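You operate a simulated robot arm through the tools that you are given. There is no shell and no other tool. Be economical: measure what you need, move in short steps, check, and stop when the job is done.

The job below is to be done with a simulated two-armed robot. You get a single attempt, and the scene is never put back.

Task
Load the grey pipe on the trolley and park the trolley in its bay.
Fine: pipe on the top deck first; brake Off to roll the trolley all the way in, then On again; the other pipe stays.

Only the result counts: the job must be done as asked and must still hold three seconds after the hand-in. Knocking over, shifting, dropping, spilling or breaking anything else fails it.

Robot
Two 6-joint arms with three-finger grippers on one trunk, on a base that drives. Base frame: it is fixed to the floor where the robot stands at the start and does not move with it; the origin is under the middle of the robot, x ahead of it, y to its left, z up; the surface under the hand at the start is at about z = 0.86. Lengths are in m, angles in degrees, forces in N, time in s.
The left shoulder is at the start at [0.04, 0.147, 1.298], the right one opposite. With the tool pointing down near the work surface each hand reaches from about 0.48 to 0.58 m from the robot's upright axis, wherever it stands, measured 20 degrees to its own side. Places, roughly: brake switch [-0.3, -1.1, 0.7]; green trolley [0.1, -1.1, 0.4]; top deck of the green trolley [0.1, -1.1, 0.8]. Payload 2.69 kg a hand.
Tool frame (each hand has its own): the origin (TCP) lies between the finger pads and is the grasp point; the fingertips stand 0.029 m ahead of it; z points along the fingers, y is the line along which they close. Largest opening 0.12 m; the body of the gripper starts 0.078 m behind the TCP.
Orientation is that of the tool frame in the base frame, as a unit quaternion [w, x, y, z]. With the fingers straight down and closing along the base's y, the tool's x points along the base's -x, its y along +y and its z along -z.

Tools
- The arms move only by the tool arm_command. It takes "left_deltas", "right_deltas" or both (then of equal length, played together; a hand with none holds still); each is a list of rows, each a list of 7 numbers: the shift along the tool's x, y, z in m, then the turn, a rotation vector about the tool's x, y, z in degrees, then the finger opening in m, from 0 to 0.12. In form: [[x, y, z, rx, ry, rz, grip], ...]. A call has 1 to 10 rows; each row is the pose to reach, as a shift and turn from the pose commanded when the call began, along the tool's axes at that moment. A row lasts 0.2 s, in which the tool goes at most 0.05 m and 8.6 degrees; a call with a longer step from one row to the next is refused whole, and so is a gripper value outside its range. Where a pose cannot be reached the arm comes as near as it can. A force on the tool above 40 N (or 10 N above the force at the start of the call, whichever is more), or a blocked arm, ends the call early, and 0.2 s more pass. The fingers move at their own pace and stop on an object; they squeeze with about 35 N. The grip force told is the motor's: it shows also when the fingers shut on nothing. Time passes only in rows, and 0.2 s behind the last, so rows that repeat a pose let the fingers close. The reply holds the time, the measured pose of the TCP, the force on the tool along the base axes, the opening and the grip force, in the units named above and with some noise, with the torque about the TCP (base axes, N m) and any sound that the robot's microphone picked up.
- Cameras (640 x 400 px; columns grow to the right, rows downward): "scene" is now at [0.0861, -0.0376, 1.5055]; the picture's right is [-0.49, -0.87, 0.00], its down [-0.69, 0.38, -0.62] and it looks along [0.54, -0.30, -0.78] (base axes); focal length 256 px, centre (320, 200). "left" rides on the left gripper at [0.063, 0, -0.104] in its tool frame; the picture's right is [0.00, 1.00, 0.00], its down [-0.83, 0.00, -0.56] and it looks along [-0.56, 0.00, 0.83] (tool axes); focal length 275 px, centre (320, 200). "right" rides on the right gripper at [0.063, 0, -0.104] in its tool frame; the picture's right is [0.00, 1.00, 0.00], its down [-0.83, 0.00, -0.56] and it looks along [-0.56, 0.00, 0.83] (tool axes); focal length 275 px, centre (320, 200). There is no depth. A picture from a camera that has moved, and an enlarged one, comes with that camera's place and axes in the base frame and with its lens.
- capture(camera): a new picture of that camera. It takes no simulated time.
- lift_body(by): slides the trunk up (or, below 0, down) by that many m; the arms and the scene camera ride with it, the base frame stays. It gives what a move gives, with no picture.
- base_move(legs): drives the robot by 1 to 6 legs, each [ahead, turn to the left] in m and degrees, along the robot's own axes; the way and the turn of a leg run together, so that a leg with both is an arc; at most 1.5 m and 180 degrees a leg. The arms and the cameras ride along, it lands a little off, and it stops where it bumps. It gives what a move gives.
- aim_head(pan, tilt): turns the head with the scene camera to pan (to the left, within 86 degrees either way) and tilt (down, from -29 to 69), counted from straight ahead of the robot. It gives what a move gives.
- enlarge(camera, box): a new picture of the part [left, top, right, bottom] of that camera's present view, enlarged. It takes no simulated time.
- job_done(): hands the job in; it is judged then, once.

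Go step by step. Nothing tells you exact positions but the pictures and the camera data: compare them with the known pose of the tool, close in by small moves and look again before you grip or let go. The budget is 120 turns and 88 pictures, counting those below and the enlarged ones. Unless the task says otherwise, let go and move clear before handing in, and close with one line.

The tools are called after "Emit:" as name(argument=value, ...) on one line, values as JSON. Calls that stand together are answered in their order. arm_command: Moves the arms, as the interface text tells. Its arguments: {"type":"object","properties":{"left_deltas":{"type":"array"},"right_deltas":{"type":"array"}},"required":[]} The other tools are called the same way: lift_body (by) slides the trunk up or down; base_move (legs) drives the base; aim_head (pan, tilt) turns the head that bears the scene camera; capture (camera) takes a picture; enlarge (camera, box) takes an enlarged picture of a part of a camera's view; job_done () hands the job in.

At the start:

```text
time_s: 0.0
left_ee_pos: [0.5393, 0.0335, 1.1455]
left_tcp_rot: [0.0, -0.001, 1.0, 0.0]
left_wrist_force: [-0.1, -0.7, -0.1]
left_torque: [-0.02, 0.0, 0.01]
left_gripper_width: 0.1199
left_finger_force: 0.0
right_ee_pos: [0.3083, -0.3317, 1.1763]
right_tcp_rot: [0.0, -0.001, 1.0, 0.001]
right_wrist_force: [-0.2, 0.0, 0.0]
right_torque: [0.04, -0.01, 0.01]
right_gripper_width: 0.1201
right_finger_force: 0.2
trunk travel left (down, up): [-0.425, 0.072]
robot x, y, heading: [-0.0012, -0.003, 0.2]
head pan, tilt: [-29.1, 51.6]
```

scene: 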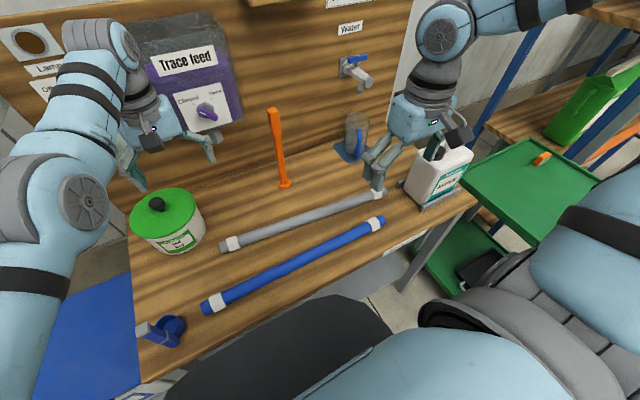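
right: 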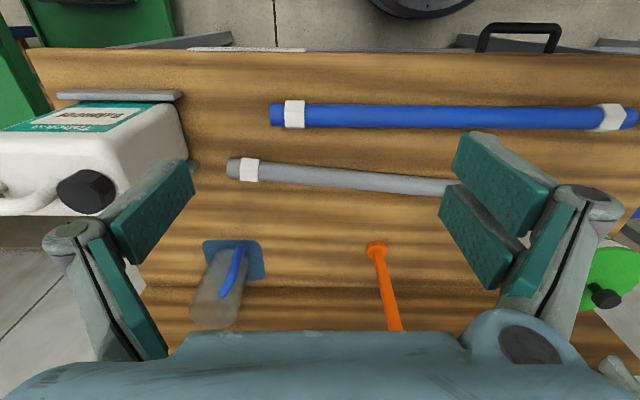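
left: 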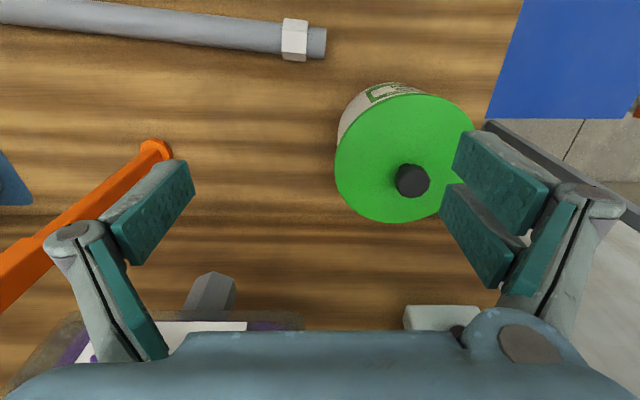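

I see the grey pipe on the bench running from about (0.51, 0.03) to (0.44, -0.47), with the blue pipe nearer to me and the green trolley off to my right. I'll turn the head right to look at the trolley and its bay.

Emit:
aim_head(pan=-86, tilt=30)

Emit:
capture(camera="scene")

```text
time_s: 1.3
left_ee_pos: [0.5401, 0.0342, 1.1447]
left_tcp_rot: [0.0, -0.001, 1.0, 0.0]
left_wrist_force: [0.4, 0.2, -0.2]
left_torque: [-0.01, 0.0, 0.02]
left_gripper_width: 0.1201
left_finger_force: 0.2
right_ee_pos: [0.3082, -0.3319, 1.1764]
right_tcp_rot: [0.0, 0.001, 1.0, 0.0]
right_wrist_force: [-0.6, 0.6, 0.1]
right_torque: [-0.02, 0.0, 0.01]
right_gripper_width: 0.1202
right_finger_force: 0.0
trunk travel left (down, up): [-0.425, 0.072]
robot x, y, heading: [0.0015, -0.0007, -0.0]
head pan, tilt: [-85.9, 30.0]
```

```text
84 pictures are left
camera scene: at [0.0266, -0.0912, 1.5372], right [-1.0, -0.07, 0.0], down [-0.04, 0.5, -0.87], along [0.06, -0.86, -0.5], focal length 256 px, centre (320, 200)
```

scene: 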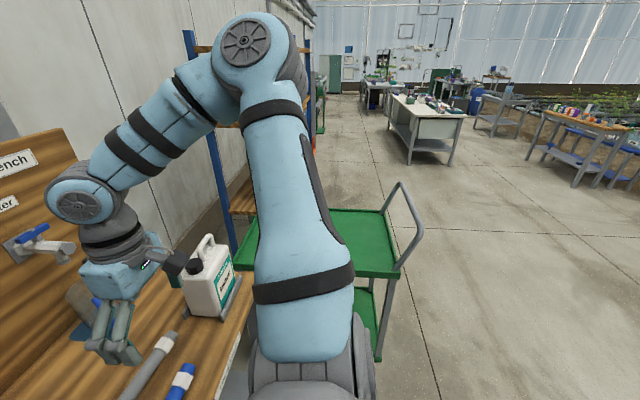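

The trolley stands with its long side along x and its handle toward -x. The grey pipe's middle is at about (0.476, -0.214), skewed about 6°. I'll bring the right hand above it with the fingers closing across it.

Emit:
arm_command(right_deltas=[[-0.017, 0.012, 0.01, 0, 0, -8.415, 0.1], [-0.034, 0.024, 0.02, 0, 0, -16.83, 0.09], [-0.05, 0.035, 0.03, 0, 0, -25.245, 0.09], [-0.067, 0.047, 0.04, 0, 0, -33.66, 0.09], [-0.084, 0.059, 0.05, 0, 0, -42.075, 0.09], [-0.101, 0.071, 0.06, 0, 0, -50.49, 0.09], [-0.118, 0.083, 0.07, 0, 0, -58.9, 0.09], [-0.134, 0.094, 0.08, 0, 0, -67.3, 0.09], [-0.151, 0.106, 0.09, 0, 0, -75.7, 0.09], [-0.168, 0.118, 0.1, 0, 0, -84.15, 0.09]])

Emit:
capture(camera="right")

```text
time_s: 3.5
left_ee_pos: [0.5407, 0.0331, 1.1454]
left_tcp_rot: [-0.001, -0.001, 1.0, 0.0]
left_wrist_force: [0.0, -0.5, 0.5]
left_torque: [-0.01, 0.01, 0.0]
left_gripper_width: 0.1201
left_finger_force: 0.1
right_ee_pos: [0.3729, -0.3462, 1.079]
right_tcp_rot: [0.002, -0.671, 0.741, 0.001]
right_wrist_force: [-0.6, -0.6, 0.3]
right_torque: [-0.02, -0.01, -0.05]
right_gripper_width: 0.09
right_finger_force: 0.0
right hand out of reach, approached as far as the arm can: row 2, 3, 4, 5, 6, 7, 8, 9, 10
trunk travel left (down, up): [-0.425, 0.072]
robot x, y, heading: [0.003, 0.0012, -0.6]
head pan, tilt: [-85.9, 30.0]
```

```text
83 pictures are left
camera right: at [0.3662, -0.4067, 1.1815], right [-1.0, 0.09, 0.0], down [0.08, 0.83, 0.56], along [0.05, 0.56, -0.83], focal length 275 px, centre (320, 200)
```

right: 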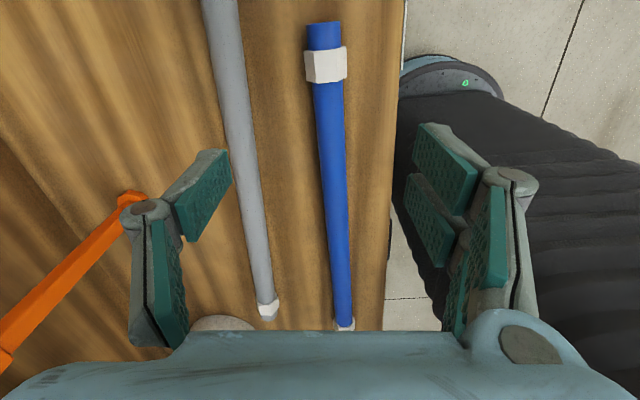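

The orientation came right, but the hand stopped short at (0.373, -0.346). I'll lower it a little to see whether it converges, since the quoted reach is for near the surface.

Emit:
arm_command(right_deltas=[[0, 0, 0.02, 0, 0, 0, 0.09], [0, 0, 0.04, 0, 0, 0, 0.09], [0, 0, 0.06, 0, 0, 0, 0.09]])

```text
time_s: 4.3
left_ee_pos: [0.5404, 0.0328, 1.1447]
left_tcp_rot: [0.0, -0.001, 1.0, 0.0]
left_wrist_force: [-1.1, -0.5, 1.0]
left_torque: [0.02, -0.02, -0.02]
left_gripper_width: 0.1197
left_finger_force: 0.2
right_ee_pos: [0.3716, -0.3491, 1.016]
right_tcp_rot: [0.0, -0.67, 0.743, 0.0]
right_wrist_force: [-0.6, -0.4, 0.1]
right_torque: [0.02, 0.02, -0.01]
right_gripper_width: 0.0897
right_finger_force: 0.0
right hand out of reach, approached as far as the arm can: row 2, 3
trunk travel left (down, up): [-0.425, 0.072]
robot x, y, heading: [-0.0027, -0.0021, -0.0]
head pan, tilt: [-85.9, 30.0]
```

The wrist's yaw appears to be at its limit here. I'll turn the tool 180° the other way, keeping high, and then move over the pipe.

Emit:
arm_command(right_deltas=[[0, 0, -0.01, 0, 0, 8.5, 0.09], [0, 0, -0.02, 0, 0, 17, 0.09], [0, 0, -0.03, 0, 0, 25.5, 0.09], [0, 0, -0.04, 0, 0, 34, 0.09], [0, 0, -0.05, 0, 0, 42.5, 0.09], [0, 0, -0.06, 0, 0, 51, 0.09], [0, 0, -0.06, 0, 0, 59.5, 0.09], [0, 0, -0.06, 0, 0, 68, 0.09], [0, 0, -0.06, 0, 0, 76.5, 0.09], [0, 0, -0.06, 0, 0, 85, 0.09]])

Emit:
arm_command(right_deltas=[[0, 0, 0, 0, 0, 8.5, 0.09], [0, 0, 0, 0, 0, 17, 0.09], [0, 0, 0, 0, 0, 25.5, 0.09], [0, 0, 0, 0, 0, 34, 0.09], [0, 0, 0, 0, 0, 42.5, 0.09], [0, 0, 0, 0, 0, 51, 0.09], [0, 0, 0, 0, 0, 59.5, 0.09], [0, 0, 0, 0, 0, 68, 0.09], [0, 0, 0, 0, 0, 76.5, 0.09], [0, 0, 0, 0, 0, 85, 0.09]])

```text
time_s: 6.5
left_ee_pos: [0.5392, 0.0333, 1.1453]
left_tcp_rot: [0.0, -0.001, 1.0, 0.0]
left_wrist_force: [0.5, 0.3, 0.4]
left_torque: [-0.02, -0.01, 0.0]
left_gripper_width: 0.12
left_finger_force: 0.1
right_ee_pos: [0.3748, -0.3494, 1.0756]
right_tcp_rot: [0.0, 0.009, 1.0, 0.0]
right_wrist_force: [-0.9, 0.0, 0.0]
right_torque: [-0.03, 0.04, 0.03]
right_gripper_width: 0.0901
right_finger_force: 0.0
trunk travel left (down, up): [-0.425, 0.072]
robot x, y, heading: [-0.0011, 0.0015, -0.2]
head pan, tilt: [-85.9, 30.0]
```

```text
time_s: 8.7
left_ee_pos: [0.5411, 0.0332, 1.1446]
left_tcp_rot: [0.0, -0.001, 1.0, 0.0]
left_wrist_force: [0.3, -0.1, 0.8]
left_torque: [0.01, -0.01, 0.01]
left_gripper_width: 0.1198
left_finger_force: 0.0
right_ee_pos: [0.3752, -0.3487, 1.0746]
right_tcp_rot: [0.001, 0.682, 0.732, 0.0]
right_wrist_force: [0.5, 1.1, 0.1]
right_torque: [0.03, 0.02, 0.04]
right_gripper_width: 0.0901
right_finger_force: 0.1
trunk travel left (down, up): [-0.425, 0.072]
robot x, y, heading: [0.0011, -0.0012, 0.1]
head pan, tilt: [-85.9, 30.0]
```

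The yaw went round without trouble. Now I'll shift over the pipe's middle, add the last 10° of yaw and look.

Emit:
arm_command(right_deltas=[[0.026, 0.022, 0, 0, 0, 2, 0.09], [0.051, 0.044, 0, 0, 0, 4, 0.09], [0.077, 0.066, 0.01, 0, 0, 6, 0.09], [0.102, 0.088, 0.02, 0, 0, 8, 0.09], [0.1277, 0.11, 0.03, 0, 0, 9.9, 0.09]])

Emit:
capture(camera="right")

```text
time_s: 9.9
left_ee_pos: [0.5393, 0.0333, 1.1445]
left_tcp_rot: [0.0, 0.0, 1.0, 0.0]
left_wrist_force: [0.2, 0.5, -0.3]
left_torque: [0.03, 0.0, 0.0]
left_gripper_width: 0.1201
left_finger_force: 0.1
right_ee_pos: [0.3745, -0.3468, 1.0571]
right_tcp_rot: [-0.001, 0.742, 0.671, 0.001]
right_wrist_force: [-0.2, 0.5, 0.2]
right_torque: [-0.02, 0.0, 0.01]
right_gripper_width: 0.0902
right_finger_force: 0.0
right hand out of reach, approached as far as the arm can: row 1, 2, 3, 4, 5
trunk travel left (down, up): [-0.425, 0.072]
robot x, y, heading: [0.0031, 0.0007, -0.1]
head pan, tilt: [-85.9, 30.0]
```

```text
82 pictures are left
camera right: at [0.3797, -0.2829, 1.161], right [1.0, -0.1, 0.0], down [-0.08, -0.83, 0.55], along [-0.05, -0.55, -0.83], focal length 275 px, centre (320, 200)
```

right: 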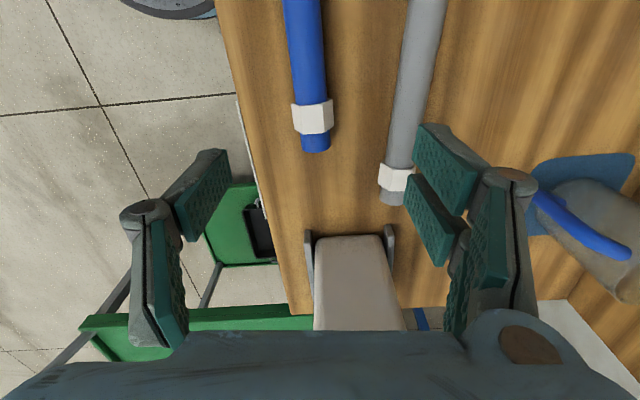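

The hand did not move toward the centre line again. I'll try going straight ahead along +x first to find where the limit lies.

Emit:
arm_command(right_deltas=[[0, 0.03, 0, 0, 0, 0, 0.09], [0, 0.06, 0, 0, 0, 0, 0.09], [0, 0.1, 0, 0, 0, 0, 0.09], [0.03, 0.1, 0, 0, 0, 0, 0.09], [0.06, 0.1, 0, 0, 0, 0, 0.09], [0.1, 0.1, 0, 0, 0, 0, 0.09]])

```text
time_s: 11.3
left_ee_pos: [0.5403, 0.0322, 1.1438]
left_tcp_rot: [0.0, -0.002, 1.0, 0.0]
left_wrist_force: [-0.3, 0.0, 0.6]
left_torque: [0.01, 0.0, -0.01]
left_gripper_width: 0.12
left_finger_force: 0.0
right_ee_pos: [0.3997, -0.3698, 1.0579]
right_tcp_rot: [-0.001, 0.742, 0.671, 0.001]
right_wrist_force: [0.6, 0.3, 0.0]
right_torque: [0.0, -0.04, 0.01]
right_gripper_width: 0.09
right_finger_force: 0.2
right hand out of reach, approached as far as the arm can: row 1, 2, 3, 4, 5, 6
trunk travel left (down, up): [-0.425, 0.072]
robot x, y, heading: [0.0018, -0.0016, -0.1]
head pan, tilt: [-85.9, 30.0]
```

The limit runs along a ray about 43° to the right of the robot's axis, so the left hand may be what it's avoiding. I'll move the left hand out to its own side and retry.

Emit:
arm_command(left_deltas=[[0.038, 0, 0, 0, 0, 0, 0.06], [0.076, 0, 0, 0, 0, 0, 0.06], [0.114, 0.03, 0, 0, 0, 0, 0.06], [0.13, 0.07, 0, 0, 0, 0, 0.06], [0.145, 0.115, 0, 0, 0, 0, 0.06], [0.16, 0.16, 0, 0, 0, 0, 0.06], [0.175, 0.205, 0, 0, 0, 0, 0.06], [0.18, 0.25, 0, 0, 0, 0, 0.06], [0.19, 0.295, 0, 0, 0, 0, 0.06]])

Emit:
arm_command(right_deltas=[[0.03, 0, 0, 0, 0, 0, 0.09], [0.06, 0, 0, 0, 0, 0, 0.09], [0.09, 0, 0, 0, 0, 0, 0.09]])

```text
time_s: 13.3
left_ee_pos: [0.556, 0.2787, 1.1202]
left_tcp_rot: [0.0, -0.001, 1.0, 0.0]
left_wrist_force: [-0.2, -0.1, -0.2]
left_torque: [-0.03, -0.01, 0.0]
left_gripper_width: 0.0598
left_finger_force: 0.0
left hand out of reach, approached as far as the arm can: row 1, 2, 3, 4, 5, 6, 7, 8, 9
right_ee_pos: [0.3998, -0.3673, 1.0592]
right_tcp_rot: [0.001, 0.742, 0.671, 0.001]
right_wrist_force: [1.0, -0.6, -0.5]
right_torque: [-0.04, -0.03, -0.02]
right_gripper_width: 0.0902
right_finger_force: 0.0
trunk travel left (down, up): [-0.425, 0.072]
robot x, y, heading: [0.0007, -0.0, -0.2]
head pan, tilt: [-85.9, 30.0]
```

```text
time_s: 14.1
left_ee_pos: [0.5567, 0.2756, 1.1201]
left_tcp_rot: [0.001, -0.001, 1.0, 0.0]
left_wrist_force: [0.6, -0.6, 0.2]
left_torque: [0.0, 0.01, 0.0]
left_gripper_width: 0.0599
left_finger_force: 0.1
right_ee_pos: [0.363, -0.3394, 1.0603]
right_tcp_rot: [0.0, 0.742, 0.671, 0.002]
right_wrist_force: [0.3, 0.6, -0.1]
right_torque: [0.0, 0.03, 0.02]
right_gripper_width: 0.09
right_finger_force: 0.1
right hand out of reach, approached as far as the arm can: row 1, 2, 3
trunk travel left (down, up): [-0.425, 0.072]
robot x, y, heading: [0.0008, -0.0012, -0.2]
head pan, tilt: [-85.9, 30.0]
```

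The right arm seems limited by its shoulder pan at about 43° to the right, so I'll bring the pipe into range by turning the base 21° to the left. The right hand then rides over the pipe's middle.

Emit:
base_move(legs=[[0, 21]])

Emit:
capture(camera="right")

```text
time_s: 15.6
left_ee_pos: [0.4186, 0.4586, 1.1212]
left_tcp_rot: [0.0, -0.186, 0.983, -0.001]
left_wrist_force: [-0.2, 0.5, -0.2]
left_torque: [0.01, -0.02, 0.01]
left_gripper_width: 0.0602
left_finger_force: 0.0
right_ee_pos: [0.4635, -0.1832, 1.0611]
right_tcp_rot: [-0.002, 0.604, 0.797, 0.001]
right_wrist_force: [0.0, -0.5, 1.2]
right_torque: [-0.01, -0.02, -0.03]
right_gripper_width: 0.0901
right_finger_force: 0.0
trunk travel left (down, up): [-0.425, 0.072]
robot x, y, heading: [0.0033, -0.0017, 21.7]
head pan, tilt: [-85.9, 30.0]
```

```text
81 pictures are left
camera right: at [0.4466, -0.1222, 1.1646], right [0.96, 0.28, 0.0], down [0.23, -0.8, 0.55], along [0.15, -0.53, -0.83], focal length 275 px, centre (320, 200)
```

right: 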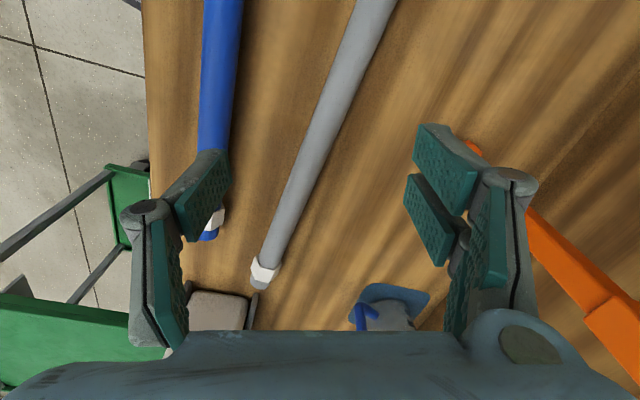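

The grey pipe is now beside the fingers. I'll correct the yaw by 21.5°, centre on the pipe and come down to z 0.98.

Emit:
arm_command(right_deltas=[[-0.012, 0.001, 0.02, 0, 0, 7.2, 0.09], [-0.023, 0.003, 0.05, 0, 0, 14.4, 0.09], [-0.0334, 0.004, 0.08, 0, 0, 21.5, 0.09]])

Emit:
capture(camera="right")

```text
time_s: 16.4
left_ee_pos: [0.4183, 0.46, 1.1212]
left_tcp_rot: [-0.001, -0.186, 0.982, 0.0]
left_wrist_force: [-0.3, 0.0, -0.4]
left_torque: [-0.02, 0.04, -0.02]
left_gripper_width: 0.06
left_finger_force: 0.1
right_ee_pos: [0.479, -0.2146, 0.98]
right_tcp_rot: [0.0, 0.743, 0.67, 0.0]
right_wrist_force: [-0.1, 0.2, -0.4]
right_torque: [0.05, 0.02, 0.02]
right_gripper_width: 0.0899
right_finger_force: 0.0
trunk travel left (down, up): [-0.425, 0.072]
robot x, y, heading: [-0.0029, 0.0027, 21.5]
head pan, tilt: [-85.9, 30.0]
```

```text
80 pictures are left
camera right: at [0.4851, -0.1508, 1.0836], right [1.0, -0.1, 0.0], down [-0.08, -0.83, 0.55], along [-0.06, -0.55, -0.83], focal length 275 px, centre (320, 200)
```

right: 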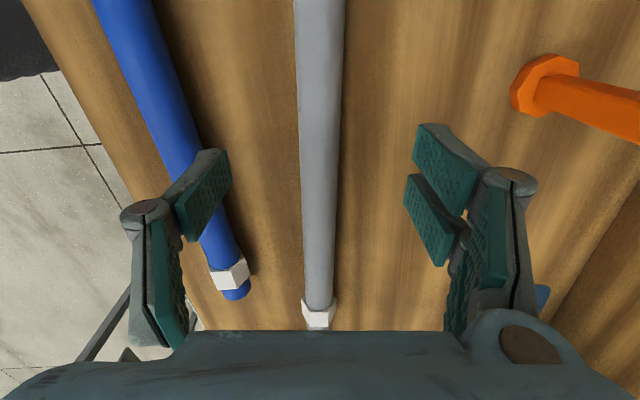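

It's centred and aligned with the grey pipe. I'll narrow the opening slightly and descend to grip height, clear of the blue pipe.

Emit:
arm_command(right_deltas=[[0, 0, 0.03, 0, 0, 0, 0.07], [0, 0, 0.06, 0, 0, 0, 0.07], [0, 0, 0.075, 0, 0, 0, 0.07], [0, 0, 0.084, 0, 0, 0, 0.07]])

Emit:
capture(camera="right")

```text
time_s: 17.4
left_ee_pos: [0.4181, 0.4584, 1.1207]
left_tcp_rot: [0.0, -0.186, 0.983, 0.0]
left_wrist_force: [1.0, 0.8, -0.4]
left_torque: [0.04, -0.02, -0.01]
left_gripper_width: 0.0602
left_finger_force: 0.1
right_ee_pos: [0.4725, -0.2155, 0.9252]
right_tcp_rot: [-0.001, 0.742, 0.67, 0.0]
right_wrist_force: [-0.3, 0.1, 0.1]
right_torque: [0.01, 0.02, -0.01]
right_gripper_width: 0.0699
right_finger_force: 0.0
right hand out of reach, approached as far as the arm can: row 2, 3, 4
trunk travel left (down, up): [-0.425, 0.072]
robot x, y, heading: [-0.0008, 0.0036, 21.3]
head pan, tilt: [-85.9, 30.0]
```

```text
79 pictures are left
camera right: at [0.4783, -0.1517, 1.0292], right [1.0, -0.1, 0.0], down [-0.08, -0.83, 0.55], along [-0.05, -0.55, -0.83], focal length 275 px, centre (320, 200)
```

right: 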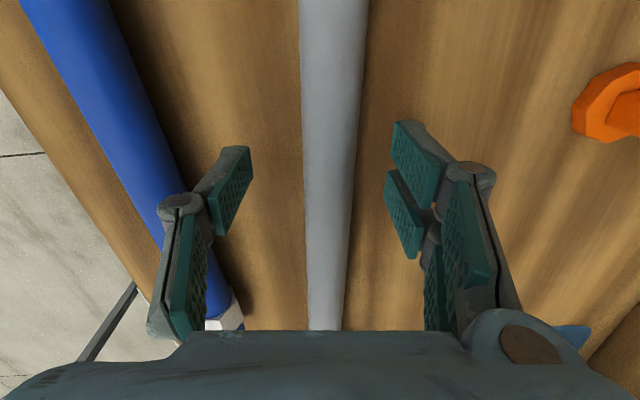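

The arm is at the bottom of its reach, so I'll lower the trunk by 3 cm to reach the grip height.

Emit:
lift_body(by=-0.028)

Emit:
arm_command(right_deltas=[[0, 0.004, 0, 0, 0, 0, 0.07]])

Emit:
capture(camera="right")

```text
time_s: 18.1
left_ee_pos: [0.4179, 0.4594, 1.0926]
left_tcp_rot: [0.0, -0.187, 0.982, 0.0]
left_wrist_force: [0.1, -1.1, 0.1]
left_torque: [-0.01, -0.02, 0.04]
left_gripper_width: 0.06
left_finger_force: 0.0
right_ee_pos: [0.4732, -0.2164, 0.8971]
right_tcp_rot: [-0.001, 0.742, 0.67, 0.001]
right_wrist_force: [-0.3, -0.2, 0.6]
right_torque: [0.01, -0.01, -0.04]
right_gripper_width: 0.07
right_finger_force: 0.2
trunk travel left (down, up): [-0.397, 0.1]
robot x, y, heading: [0.003, 0.0006, 21.6]
head pan, tilt: [-85.9, 30.0]
```

```text
time_s: 18.5
left_ee_pos: [0.4173, 0.4605, 1.0915]
left_tcp_rot: [0.0, -0.187, 0.982, -0.001]
left_wrist_force: [-0.2, 0.0, 0.1]
left_torque: [0.0, 0.0, 0.01]
left_gripper_width: 0.0603
left_finger_force: 0.2
right_ee_pos: [0.4781, -0.217, 0.8989]
right_tcp_rot: [-0.001, 0.742, 0.67, 0.001]
right_wrist_force: [0.3, 0.3, 0.2]
right_torque: [0.01, -0.02, -0.03]
right_gripper_width: 0.0702
right_finger_force: 0.2
trunk travel left (down, up): [-0.397, 0.1]
robot x, y, heading: [0.0003, -0.0038, 21.4]
head pan, tilt: [-85.9, 30.0]
```

```text
78 pictures are left
camera right: at [0.483, -0.1531, 1.0019], right [1.0, -0.1, 0.0], down [-0.08, -0.83, 0.55], along [-0.05, -0.55, -0.83], focal length 275 px, centre (320, 200)
```

right: 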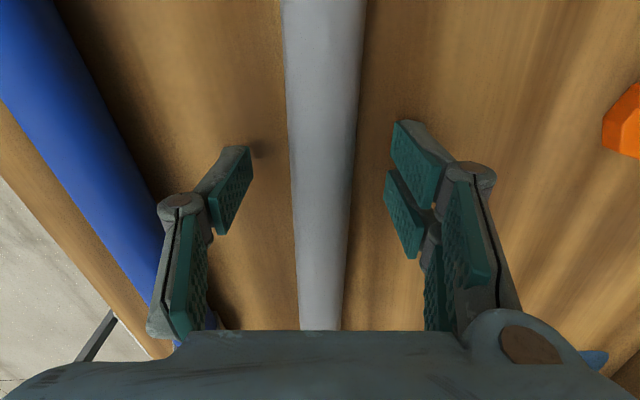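

The fingers straddle the pipe. I'll drop another 5 mm and close.

Emit:
lift_body(by=-0.005)

Emit:
arm_command(right_deltas=[[0, 0, 0, 0, 0, 0, 0.03], [0, 0, 0, 0, 0, 0, 0.0], [0, 0, 0, 0, 0, 0, 0.0], [0, 0, 0, 0, 0, 0, 0.0]])

```text
time_s: 19.1
left_ee_pos: [0.4189, 0.4602, 1.0871]
left_tcp_rot: [0.001, -0.186, 0.983, 0.001]
left_wrist_force: [-0.1, -0.3, -0.2]
left_torque: [-0.03, -0.01, -0.03]
left_gripper_width: 0.0599
left_finger_force: 0.0
right_ee_pos: [0.4777, -0.2177, 0.8929]
right_tcp_rot: [-0.001, 0.742, 0.67, 0.001]
right_wrist_force: [0.2, -0.5, 0.1]
right_torque: [-0.02, 0.02, 0.0]
right_gripper_width: 0.0696
right_finger_force: 0.0
trunk travel left (down, up): [-0.392, 0.105]
robot x, y, heading: [0.0024, 0.0017, 21.4]
head pan, tilt: [-85.9, 30.0]
```

```text
time_s: 20.1
left_ee_pos: [0.4181, 0.4594, 1.086]
left_tcp_rot: [0.0, -0.186, 0.982, 0.0]
left_wrist_force: [0.2, 0.6, 0.5]
left_torque: [0.02, 0.02, 0.01]
left_gripper_width: 0.06
left_finger_force: 0.0
right_ee_pos: [0.478, -0.217, 0.8946]
right_tcp_rot: [-0.001, 0.742, 0.67, 0.002]
right_wrist_force: [4.1, -2.3, 6.0]
right_torque: [0.04, -0.1, 0.08]
right_gripper_width: 0.0306
right_finger_force: 34.5
trunk travel left (down, up): [-0.392, 0.105]
robot x, y, heading: [0.0005, -0.0002, 21.3]
head pan, tilt: [-85.9, 30.0]
```

Gripped: the opening is 3.1 cm, which fits the pipe. I'll lift straight up with the trunk.

Emit:
lift_body(by=0.1)

Emit:
capture(camera="right")

```text
time_s: 21.4
left_ee_pos: [0.4178, 0.4588, 1.1873]
left_tcp_rot: [-0.001, -0.186, 0.983, 0.0]
left_wrist_force: [-0.5, -0.2, 0.0]
left_torque: [-0.01, -0.01, -0.01]
left_gripper_width: 0.0602
left_finger_force: 0.1
right_ee_pos: [0.4773, -0.2176, 0.992]
right_tcp_rot: [-0.001, 0.742, 0.67, 0.001]
right_wrist_force: [-0.1, -0.3, -8.5]
right_torque: [0.01, 0.02, 0.0]
right_gripper_width: 0.0304
right_finger_force: 35.1
trunk travel left (down, up): [-0.492, 0.005]
robot x, y, heading: [0.002, 0.0023, 21.2]
head pan, tilt: [-85.9, 30.0]
```

```text
77 pictures are left
camera right: at [0.4835, -0.1536, 1.0967], right [1.0, -0.1, 0.0], down [-0.08, -0.83, 0.55], along [-0.05, -0.55, -0.83], focal length 275 px, centre (320, 200)
```

right: 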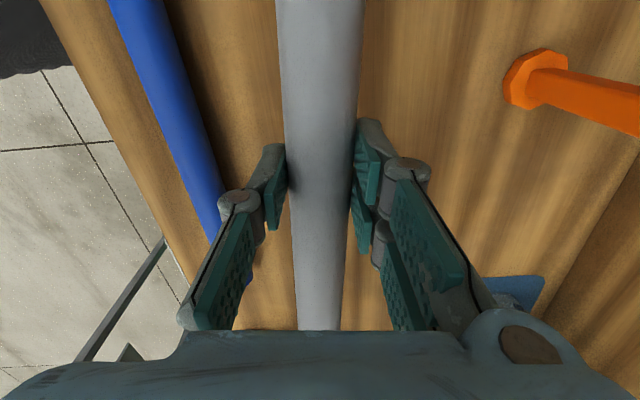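

The pipe is in hand and balanced at about 8.5 N. The jug's top is near z 1.11, so I'll raise the pipe to about z 1.2 before moving away.

Emit:
arm_command(right_deltas=[[0, 0, -0.04, 0, 0, 0, 0], [0, 0, -0.08, 0, 0, 0, 0], [0, 0, -0.12, 0, 0, 0, 0], [0, 0, -0.16, 0, 0, 0, 0], [0, 0, -0.2, 0, 0, 0, 0]])

Emit:
aim_head(pan=-60, tilt=45)

Emit:
capture(camera="scene")

```text
time_s: 22.6
left_ee_pos: [0.4188, 0.4593, 1.1873]
left_tcp_rot: [0.0, -0.187, 0.982, -0.001]
left_wrist_force: [-1.1, 0.9, 0.3]
left_torque: [0.03, -0.01, 0.04]
left_gripper_width: 0.0602
left_finger_force: 0.0
right_ee_pos: [0.4757, -0.2176, 1.1941]
right_tcp_rot: [-0.001, 0.742, 0.67, 0.002]
right_wrist_force: [-0.6, 0.2, -8.5]
right_torque: [0.02, -0.03, 0.0]
right_gripper_width: 0.0306
right_finger_force: 35.3
trunk travel left (down, up): [-0.492, 0.005]
robot x, y, heading: [-0.0005, 0.0011, 21.7]
head pan, tilt: [-85.9, 30.0]
```

```text
time_s: 23.5
left_ee_pos: [0.4194, 0.4591, 1.1867]
left_tcp_rot: [0.0, -0.187, 0.982, -0.001]
left_wrist_force: [-0.2, 0.2, 0.5]
left_torque: [0.03, -0.02, -0.01]
left_gripper_width: 0.06
left_finger_force: 0.0
right_ee_pos: [0.4776, -0.218, 1.1923]
right_tcp_rot: [-0.001, 0.742, 0.67, 0.002]
right_wrist_force: [-0.7, 0.2, -8.3]
right_torque: [0.03, 0.0, 0.01]
right_gripper_width: 0.0308
right_finger_force: 35.0
trunk travel left (down, up): [-0.492, 0.005]
robot x, y, heading: [-0.0029, 0.0023, 21.6]
head pan, tilt: [-60.0, 45.0]
```

```text
76 pictures are left
camera scene: at [0.0838, -0.0448, 1.581], right [-0.62, -0.78, 0.0], down [-0.55, 0.44, -0.71], along [0.55, -0.44, -0.71], focal length 256 px, centre (320, 200)
```

scene: 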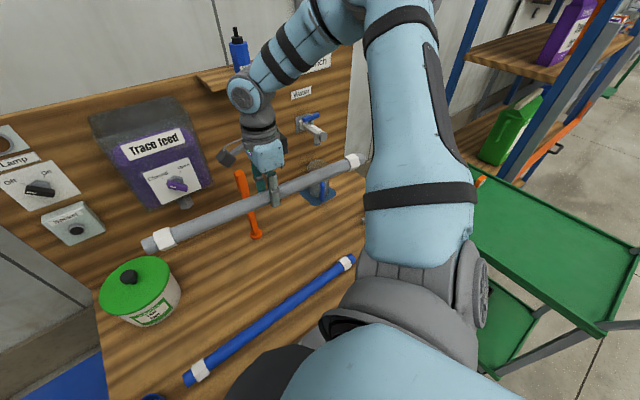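

The pipe is clear above everything. I'll back off 0.3 m from the bench and turn right to face the trolley area, then look.

Emit:
base_move(legs=[[-0.3, 0], [0, -77]])

Emit:
aim_head(pan=0, tilt=35)

Emit:
capture(camera="scene")

```text
time_s: 28.9
left_ee_pos: [0.2585, -0.4191, 1.1866]
left_tcp_rot: [-0.001, 0.469, 0.883, 0.0]
left_wrist_force: [-0.2, -0.4, -0.2]
left_torque: [-0.02, -0.02, 0.01]
left_gripper_width: 0.0602
left_finger_force: 0.1
right_ee_pos: [-0.3888, -0.6237, 1.1939]
right_tcp_rot: [0.001, 0.998, 0.059, 0.0]
right_wrist_force: [0.8, 0.6, -9.0]
right_torque: [-0.01, -0.03, -0.02]
right_gripper_width: 0.0309
right_finger_force: 34.9
trunk travel left (down, up): [-0.492, 0.005]
robot x, y, heading: [-0.2807, -0.1118, -55.8]
head pan, tilt: [-60.0, 45.0]
```

```text
time_s: 30.2
left_ee_pos: [0.2575, -0.4191, 1.1864]
left_tcp_rot: [0.0, 0.47, 0.883, 0.0]
left_wrist_force: [0.3, 1.1, -0.8]
left_torque: [0.03, -0.01, 0.03]
left_gripper_width: 0.0603
left_finger_force: 0.0
right_ee_pos: [-0.3895, -0.6229, 1.1923]
right_tcp_rot: [-0.001, 0.998, 0.058, 0.002]
right_wrist_force: [-0.3, -0.7, -8.9]
right_torque: [-0.01, 0.01, -0.01]
right_gripper_width: 0.0308
right_finger_force: 35.2
trunk travel left (down, up): [-0.492, 0.005]
robot x, y, heading: [-0.2829, -0.11, -56.0]
head pan, tilt: [0.0, 35.0]
```

```text
75 pictures are left
camera scene: at [-0.221, -0.2021, 1.5958], right [-0.83, -0.56, 0.0], down [-0.32, 0.48, -0.82], along [0.46, -0.68, -0.57], focal length 256 px, centre (320, 200)
```

scene: 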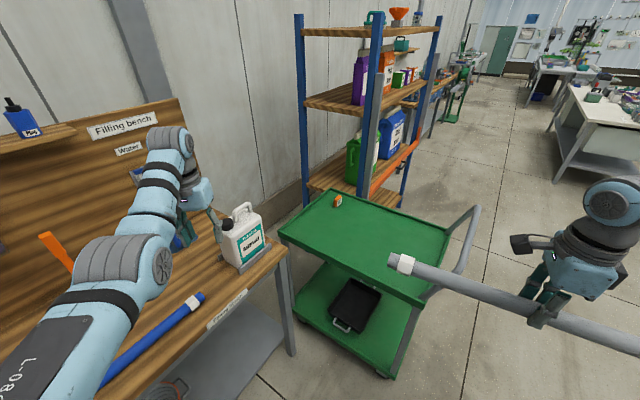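

Now I have a good view of the trolley: the deck is at about x -0.22..0.39, y -1.26..-0.80, with the handle on the -x side. I'll zoom in on the deck, the handle and the likely bay.

Emit:
enlarge(camera="scene", box=[260, 150, 500, 390])

Emit:
enlarge(camera="scene", box=[230, 90, 430, 230])

```text
1.67 times, centred on (380, 270) of scene
camera zoom: at [-0.221, -0.2021, 1.5958], right [-0.83, -0.56, 0.0], down [-0.32, 0.48, -0.82], along [0.46, -0.68, -0.57], focal length 427 px, centre (220, 83)
```

zoom: 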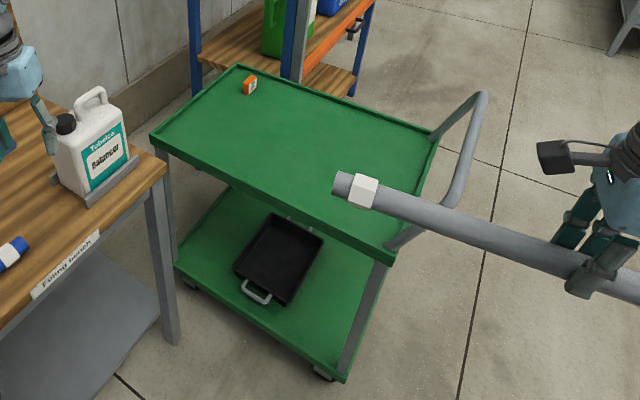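

```text
2.86 times, centred on (330, 160) of scene
camera zoom: at [-0.221, -0.2021, 1.5958], right [-0.83, -0.56, 0.0], down [-0.32, 0.48, -0.82], along [0.46, -0.68, -0.57], focal length 732 px, centre (291, 314)
```

zoom: 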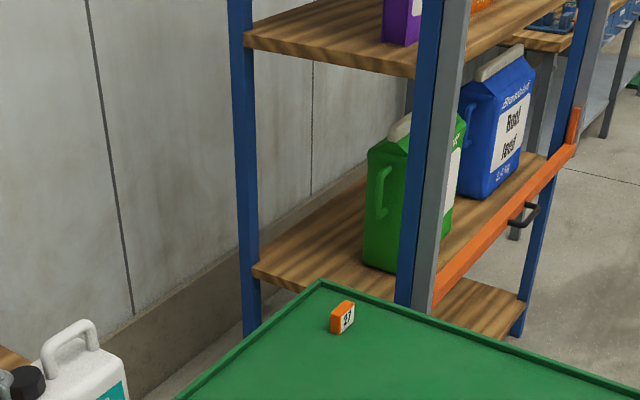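

The gap between the bench end (y≈-0.75) and the rack (y≈-1.45), ahead of the trolley along +x, looks like the bay. I'll check it with the left wrist camera and look the other way for any alternative.

Emit:
capture(camera="left")

Emit:
aim_head(pan=0, tilt=10)

Emit:
capture(camera="scene")

Emit:
aim_head(pan=86, tilt=35)

Emit:
capture(camera="scene")

```text
72 pictures are left
camera left: at [0.2238, -0.3671, 1.2898], right [0.83, 0.56, 0.0], down [0.46, -0.69, 0.56], along [0.31, -0.46, -0.83], focal length 275 px, centre (320, 200)
```

left: 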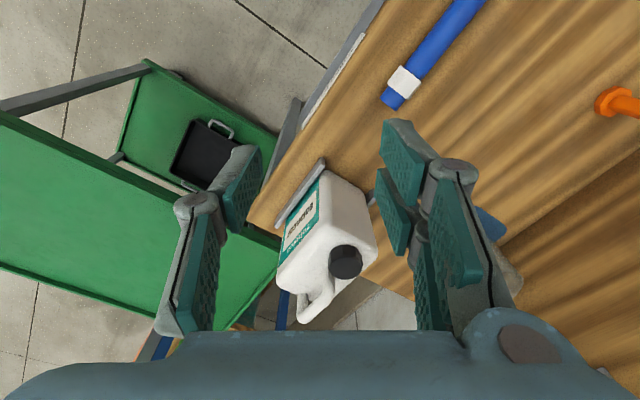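

```text
time_s: 31.1
left_ee_pos: [0.2588, -0.4188, 1.1871]
left_tcp_rot: [0.0, 0.47, 0.883, 0.0]
left_wrist_force: [0.5, 0.6, -0.2]
left_torque: [0.01, 0.01, 0.01]
left_gripper_width: 0.0599
left_finger_force: 0.1
right_ee_pos: [-0.3915, -0.623, 1.1938]
right_tcp_rot: [0.0, 0.998, 0.059, 0.001]
right_wrist_force: [0.0, -0.2, -8.8]
right_torque: [0.0, -0.02, 0.01]
right_gripper_width: 0.0305
right_finger_force: 35.1
trunk travel left (down, up): [-0.492, 0.005]
robot x, y, heading: [-0.2824, -0.1094, -56.2]
head pan, tilt: [0.0, 10.0]
```

```text
71 pictures are left
camera scene: at [-0.2183, -0.2062, 1.6359], right [-0.83, -0.56, 0.0], down [-0.1, 0.15, -0.98], along [0.55, -0.82, -0.18], focal length 256 px, centre (320, 200)
```

scene: 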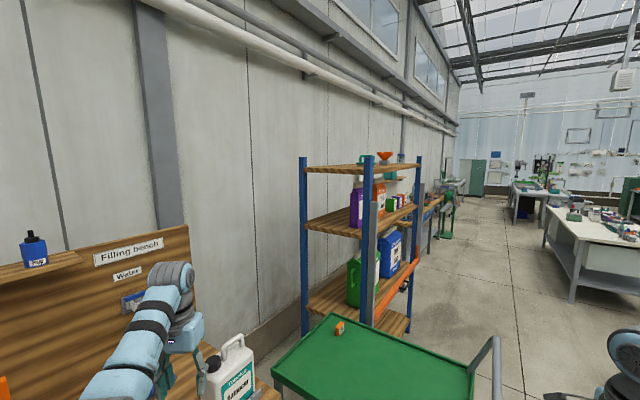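

```text
time_s: 32.7
left_ee_pos: [0.2586, -0.4203, 1.1858]
left_tcp_rot: [0.0, 0.47, 0.883, 0.0]
left_wrist_force: [-0.2, 0.1, -0.2]
left_torque: [0.02, -0.02, 0.0]
left_gripper_width: 0.06
left_finger_force: 0.0
right_ee_pos: [-0.3905, -0.623, 1.1934]
right_tcp_rot: [0.0, 0.998, 0.059, 0.001]
right_wrist_force: [-0.1, 0.7, -9.1]
right_torque: [0.03, -0.03, 0.18]
right_gripper_width: 0.0306
right_finger_force: 35.1
trunk travel left (down, up): [-0.492, 0.005]
robot x, y, heading: [-0.2784, -0.112, -55.8]
head pan, tilt: [85.9, 35.0]
```

```text
70 pictures are left
camera scene: at [-0.1936, -0.0853, 1.596], right [0.5, -0.87, 0.0], down [-0.5, -0.28, -0.82], along [0.71, 0.41, -0.57], focal length 256 px, centre (320, 200)
```

scene: 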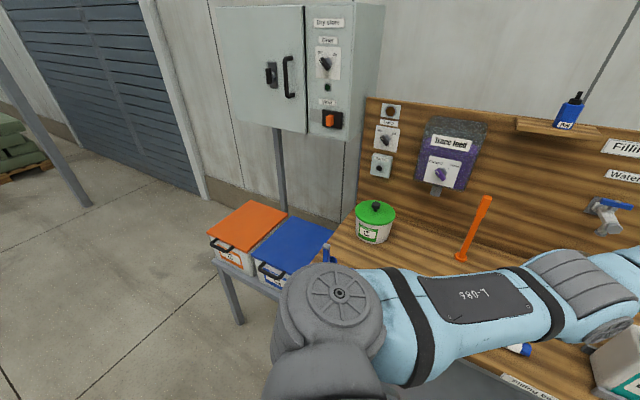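

Only the gap ahead of the trolley between bench and rack fits as its bay; there is no other one around. I'll raise the left hand to keep it well over the jug, then drive to about (-0.10, -0.49) heading -25°, which puts the right hand over the deck.

Emit:
arm_command(left_deltas=[[0, 0, -0.04, 0, 0, 0, 0.06], [0, 0, -0.08, 0, 0, 0, 0.06], [0, 0, -0.12, 0, 0, 0, 0.06], [0, 0, -0.16, 0, 0, 0, 0.06]])

Emit:
aim_head(pan=-20, tilt=50)

Emit:
base_move(legs=[[0, -8.6], [0.42, 0], [0, 39]])

Emit:
capture(camera="scene")

```text
time_s: 33.7
left_ee_pos: [0.2439, -0.402, 1.3383]
left_tcp_rot: [0.001, 0.469, 0.883, 0.0]
left_wrist_force: [1.2, 0.8, -0.3]
left_torque: [-0.01, -0.02, 0.02]
left_gripper_width: 0.0602
left_finger_force: 0.1
left hand out of reach, approached as far as the arm can: row 3, 4
right_ee_pos: [-0.3904, -0.6227, 1.1925]
right_tcp_rot: [0.0, 0.998, 0.059, 0.001]
right_wrist_force: [-0.1, 0.8, -8.6]
right_torque: [-0.02, -0.03, -0.06]
right_gripper_width: 0.0305
right_finger_force: 34.7
trunk travel left (down, up): [-0.492, 0.005]
robot x, y, heading: [-0.279, -0.1075, -56.3]
head pan, tilt: [85.9, 35.0]
```

```text
time_s: 35.5
left_ee_pos: [0.2455, -0.4032, 1.3372]
left_tcp_rot: [0.0, 0.469, 0.883, -0.001]
left_wrist_force: [0.1, -0.9, 0.2]
left_torque: [-0.02, 0.02, -0.03]
left_gripper_width: 0.0599
left_finger_force: 0.0
right_ee_pos: [-0.3905, -0.6227, 1.194]
right_tcp_rot: [0.0, 0.998, 0.058, 0.002]
right_wrist_force: [0.8, 0.3, -9.0]
right_torque: [0.01, -0.01, 0.0]
right_gripper_width: 0.0306
right_finger_force: 35.0
trunk travel left (down, up): [-0.492, 0.005]
robot x, y, heading: [-0.282, -0.108, -56.1]
head pan, tilt: [-20.0, 50.0]
```

```text
time_s: 40.6
left_ee_pos: [0.4981, -0.4757, 1.3383]
left_tcp_rot: [0.0, 0.221, 0.975, 0.001]
left_wrist_force: [0.3, 0.1, 0.0]
left_torque: [0.03, 0.01, -0.01]
left_gripper_width: 0.0599
left_finger_force: 0.0
right_ee_pos: [0.0627, -0.9878, 1.1923]
right_tcp_rot: [-0.001, 0.948, 0.319, 0.002]
right_wrist_force: [0.2, 0.4, -8.9]
right_torque: [0.02, -0.02, -0.02]
right_gripper_width: 0.0308
right_finger_force: 34.7
trunk travel left (down, up): [-0.492, 0.005]
robot x, y, heading: [-0.1009, -0.4872, -25.5]
head pan, tilt: [-20.0, 50.0]
```

```text
69 pictures are left
camera scene: at [-0.0309, -0.5557, 1.574], right [-0.71, -0.7, 0.0], down [-0.54, 0.55, -0.64], along [0.45, -0.46, -0.77], focal length 256 px, centre (320, 200)
```

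scene: 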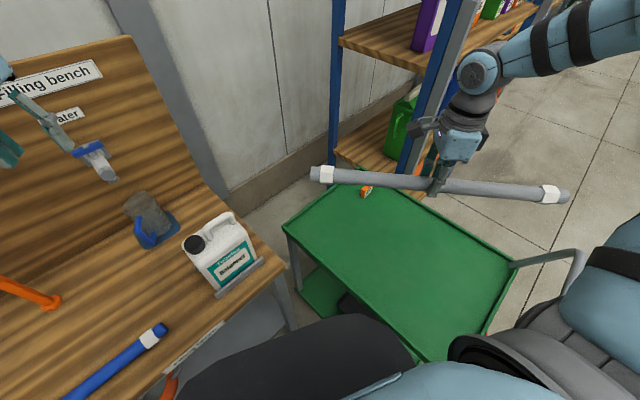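

The hand is over the deck with the pipe skewed 37°. I'll rotate it so the pipe lies along the trolley and check reach.

Emit:
arm_command(right_deltas=[[0.004, 0.003, 0, 0, 0, 7.5, 0], [0.008, 0.006, 0, 0, 0, 15, 0], [0.012, 0.009, 0, 0, 0, 22.5, 0], [0.015, 0.012, 0, 0, 0, 30, 0], [0.0175, 0.0133, 0, 0, 0, 37.2, 0]])

Emit:
capture(camera="scene")

Emit:
capture(camera="right")

```text
time_s: 41.8
left_ee_pos: [0.4986, -0.4742, 1.3365]
left_tcp_rot: [0.0, 0.22, 0.975, -0.001]
left_wrist_force: [0.4, 0.0, -0.7]
left_torque: [0.0, -0.02, 0.01]
left_gripper_width: 0.0601
left_finger_force: 0.0
right_ee_pos: [0.0868, -0.9848, 1.1933]
right_tcp_rot: [-0.002, 1.0, 0.0, 0.001]
right_wrist_force: [0.3, 1.0, -9.6]
right_torque: [0.0, -0.02, 0.01]
right_gripper_width: 0.0307
right_finger_force: 34.6
trunk travel left (down, up): [-0.492, 0.005]
robot x, y, heading: [-0.1017, -0.4852, -25.6]
head pan, tilt: [-20.0, 50.0]
```

```text
68 pictures are left
camera scene: at [-0.0299, -0.5542, 1.5741], right [-0.71, -0.7, 0.0], down [-0.54, 0.55, -0.64], along [0.45, -0.46, -0.77], focal length 256 px, centre (320, 200)
```

scene: 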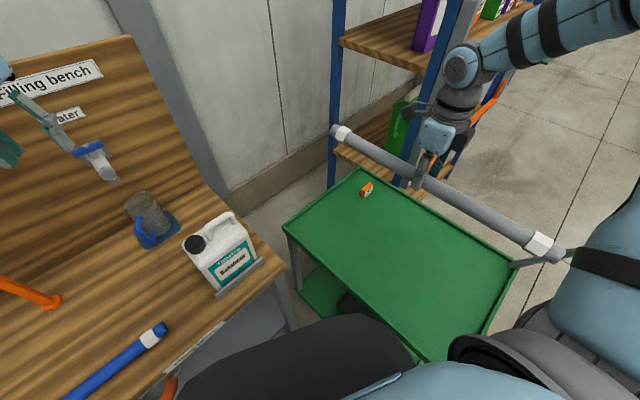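

```text
67 pictures are left
camera right: at [0.1481, -0.9839, 1.2968], right [0.0, -1.0, 0.0], down [-0.83, 0.0, 0.55], along [-0.55, 0.0, -0.83], focal length 275 px, centre (320, 200)
```

right: 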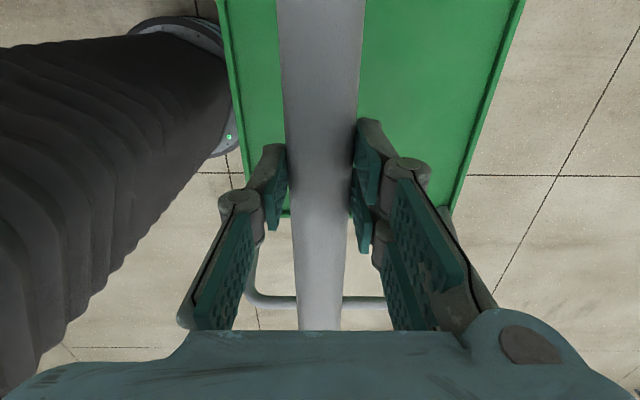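

The pipe is aligned over the deck. Before lowering the trunk I'll check where the right elbow and the left arm are relative to the handle and the jug.

Emit:
aim_head(pan=-75, tilt=40)

Emit:
capture(camera="scene")

Emit:
aim_head(pan=30, tilt=40)

Emit:
capture(camera="scene")

```text
time_s: 43.0
left_ee_pos: [0.4991, -0.4742, 1.3377]
left_tcp_rot: [0.001, 0.221, 0.975, 0.0]
left_wrist_force: [-0.2, -0.2, -0.1]
left_torque: [0.01, 0.01, -0.01]
left_gripper_width: 0.0601
left_finger_force: 0.0
right_ee_pos: [0.0856, -0.9849, 1.1936]
right_tcp_rot: [0.0, 1.0, 0.001, 0.0]
right_wrist_force: [-1.0, 0.2, -9.2]
right_torque: [-0.01, 0.0, 0.02]
right_gripper_width: 0.0307
right_finger_force: 34.5
trunk travel left (down, up): [-0.492, 0.005]
robot x, y, heading: [-0.1037, -0.488, -25.2]
head pan, tilt: [-75.0, 40.0]
```

```text
66 pictures are left
camera scene: at [-0.0997, -0.5829, 1.5883], right [-0.98, 0.18, 0.0], down [0.12, 0.63, -0.77], along [-0.14, -0.75, -0.64], focal length 256 px, centre (320, 200)
```

scene: 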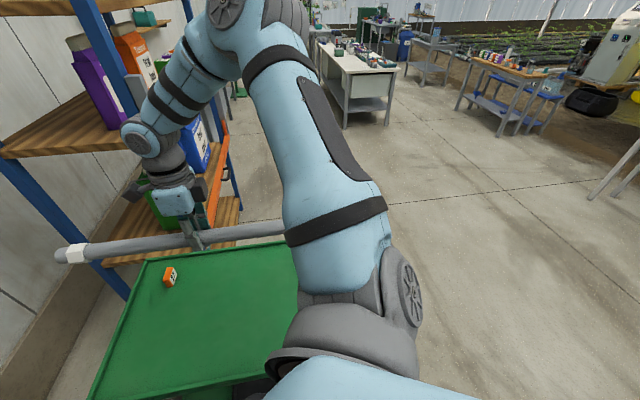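

```text
time_s: 44.8
left_ee_pos: [0.4981, -0.4737, 1.3377]
left_tcp_rot: [0.0, 0.22, 0.975, 0.0]
left_wrist_force: [1.3, 1.1, -1.0]
left_torque: [0.0, -0.03, -0.03]
left_gripper_width: 0.0602
left_finger_force: 0.0
right_ee_pos: [0.0861, -0.9857, 1.1925]
right_tcp_rot: [-0.001, 1.0, 0.001, 0.001]
right_wrist_force: [-0.5, -0.6, -8.4]
right_torque: [0.03, -0.03, 0.03]
right_gripper_width: 0.031
right_finger_force: 35.3
trunk travel left (down, up): [-0.492, 0.005]
robot x, y, heading: [-0.1063, -0.4846, -25.6]
head pan, tilt: [30.0, 40.0]
```

```text
65 pictures are left
camera scene: at [0.0006, -0.4929, 1.5883], right [0.08, -1.0, 0.0], down [-0.64, -0.05, -0.77], along [0.76, 0.06, -0.64], focal length 256 px, centre (320, 200)
```

scene: 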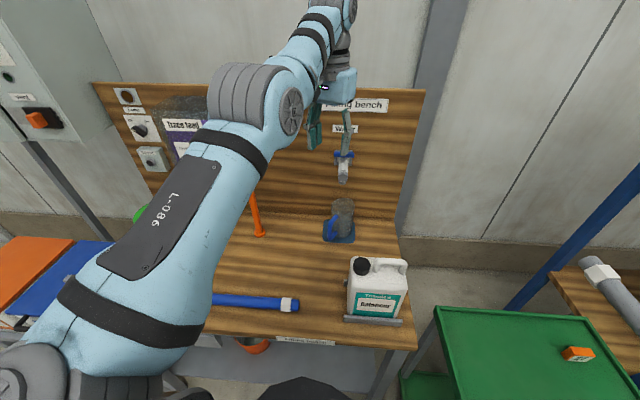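

Both elbows are high, so lowering is safe. I'll shift the pipe 2 cm to centre it along the deck and lower the trunk by 0.18 m.

Emit:
arm_command(right_deltas=[[0.018, 0.012, 0, 0, 0, 0, 0]])

Emit:
lift_body(by=-0.18)

Emit:
arm_command(right_deltas=[[0, 0, 0.04, 0, 0, 0, 0], [0, 0, 0.08, 0, 0, 0, 0], [0, 0, 0.11, 0, 0, 0, 0], [0, 0, 0.13, 0, 0, 0, 0]])

Emit:
capture(camera="right")

```text
time_s: 45.2
left_ee_pos: [0.4989, -0.4746, 1.3373]
left_tcp_rot: [0.0, 0.22, 0.975, -0.001]
left_wrist_force: [0.6, -0.3, -0.1]
left_torque: [-0.02, 0.0, 0.0]
left_gripper_width: 0.0602
left_finger_force: 0.0
right_ee_pos: [0.1005, -1.0013, 1.1913]
right_tcp_rot: [-0.001, 1.0, 0.0, 0.003]
right_wrist_force: [-0.1, -0.6, -9.1]
right_torque: [0.01, -0.03, 0.05]
right_gripper_width: 0.0309
right_finger_force: 35.0
right hand out of reach, approached as far as the arm can: row 1
trunk travel left (down, up): [-0.492, 0.005]
robot x, y, heading: [-0.1034, -0.4872, -25.8]
head pan, tilt: [30.0, 40.0]
```

```text
time_s: 47.2
left_ee_pos: [0.4983, -0.4738, 1.1581]
left_tcp_rot: [0.001, 0.221, 0.975, 0.0]
left_wrist_force: [0.0, -1.0, -0.4]
left_torque: [0.01, 0.03, -0.02]
left_gripper_width: 0.0603
left_finger_force: 0.2
right_ee_pos: [0.1, -0.9991, 1.0135]
right_tcp_rot: [-0.001, 1.0, 0.001, 0.003]
right_wrist_force: [-0.6, -0.1, -8.9]
right_torque: [0.0, -0.02, -0.03]
right_gripper_width: 0.0308
right_finger_force: 35.1
trunk travel left (down, up): [-0.312, 0.185]
robot x, y, heading: [-0.103, -0.4835, -25.6]
head pan, tilt: [30.0, 40.0]
```

```text
time_s: 48.2
left_ee_pos: [0.4989, -0.4742, 1.1572]
left_tcp_rot: [0.0, 0.221, 0.975, 0.0]
left_wrist_force: [0.4, 0.1, 0.0]
left_torque: [0.01, -0.03, 0.01]
left_gripper_width: 0.0598
left_finger_force: 0.0
right_ee_pos: [0.0947, -1.0018, 0.8805]
right_tcp_rot: [-0.003, 1.0, 0.0, 0.004]
right_wrist_force: [0.4, -0.1, -9.3]
right_torque: [0.01, -0.01, 0.05]
right_gripper_width: 0.0308
right_finger_force: 35.0
right hand out of reach, approached as far as the arm can: row 4
trunk travel left (down, up): [-0.312, 0.185]
robot x, y, heading: [-0.1042, -0.488, -25.4]
head pan, tilt: [30.0, 40.0]
```

```text
64 pictures are left
camera right: at [0.1573, -1.0001, 0.9843], right [0.0, -1.0, 0.0], down [-0.84, -0.01, 0.55], along [-0.55, 0.0, -0.84], focal length 275 px, centre (320, 200)
```

right: 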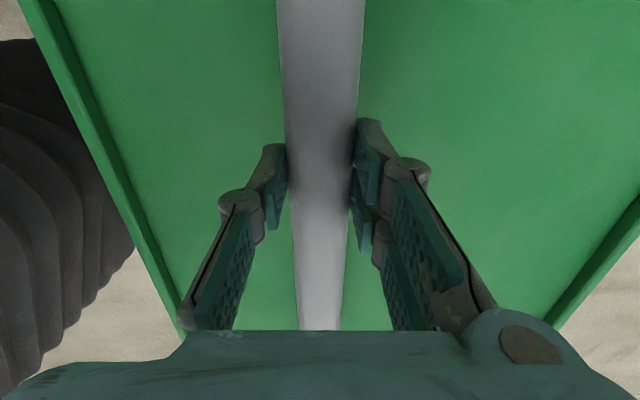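

The pipe is about 5 cm above the deck. I'll lower the trunk by 3 cm more, then feel for contact with the arm.

Emit:
lift_body(by=-0.03)

Emit:
capture(camera="right")

```text
time_s: 49.0
left_ee_pos: [0.4985, -0.4743, 1.1281]
left_tcp_rot: [0.001, 0.221, 0.975, 0.001]
left_wrist_force: [-0.1, 0.6, -0.8]
left_torque: [0.0, 0.0, 0.03]
left_gripper_width: 0.0597
left_finger_force: 0.1
right_ee_pos: [0.0966, -1.0014, 0.8502]
right_tcp_rot: [-0.002, 1.0, 0.001, 0.004]
right_wrist_force: [-0.2, 1.1, -8.2]
right_torque: [0.0, -0.03, -0.02]
right_gripper_width: 0.0306
right_finger_force: 34.7
trunk travel left (down, up): [-0.282, 0.215]
robot x, y, heading: [-0.1026, -0.488, -25.6]
head pan, tilt: [30.0, 40.0]
```

```text
63 pictures are left
camera right: at [0.1573, -0.9998, 0.9552], right [0.0, -1.0, 0.0], down [-0.84, -0.01, 0.55], along [-0.55, 0.0, -0.84], focal length 275 px, centre (320, 200)
```

right: 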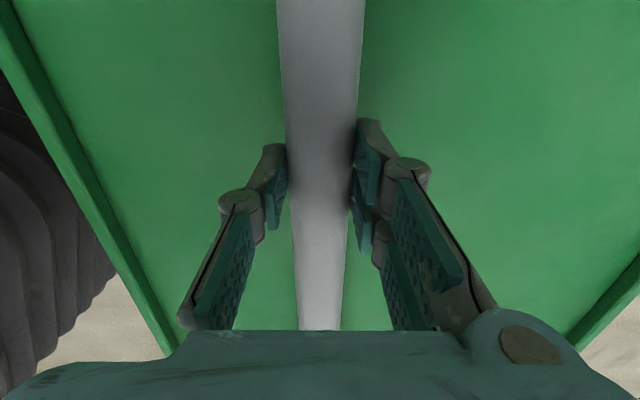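

Still hanging freely at 8.2 N. I'll step down in small trunk moves and watch the force.

Emit:
lift_body(by=-0.008)

Emit:
lift_body(by=-0.005)

```text
time_s: 49.5
left_ee_pos: [0.4987, -0.4735, 1.1199]
left_tcp_rot: [0.0, 0.221, 0.975, 0.0]
left_wrist_force: [0.6, -0.5, 0.0]
left_torque: [-0.02, 0.0, 0.04]
left_gripper_width: 0.0601
left_finger_force: 0.1
right_ee_pos: [0.0952, -1.0006, 0.8436]
right_tcp_rot: [-0.002, 1.0, 0.0, 0.004]
right_wrist_force: [-0.2, 0.4, -8.7]
right_torque: [-0.03, -0.05, -0.01]
right_gripper_width: 0.0308
right_finger_force: 34.7
trunk travel left (down, up): [-0.274, 0.223]
robot x, y, heading: [-0.1014, -0.4893, -25.2]
head pan, tilt: [30.0, 40.0]
```

```text
time_s: 50.1
left_ee_pos: [0.4976, -0.4747, 1.114]
left_tcp_rot: [0.0, 0.221, 0.975, 0.0]
left_wrist_force: [0.1, -0.8, -0.2]
left_torque: [0.01, 0.02, 0.0]
left_gripper_width: 0.0596
left_finger_force: 0.0
right_ee_pos: [0.0957, -1.0015, 0.8384]
right_tcp_rot: [-0.001, 1.0, 0.0, 0.004]
right_wrist_force: [0.0, 0.7, -8.3]
right_torque: [0.01, -0.02, 0.01]
right_gripper_width: 0.0311
right_finger_force: 34.9
trunk travel left (down, up): [-0.269, 0.228]
robot x, y, heading: [-0.1008, -0.4874, -25.7]
head pan, tilt: [30.0, 40.0]
```

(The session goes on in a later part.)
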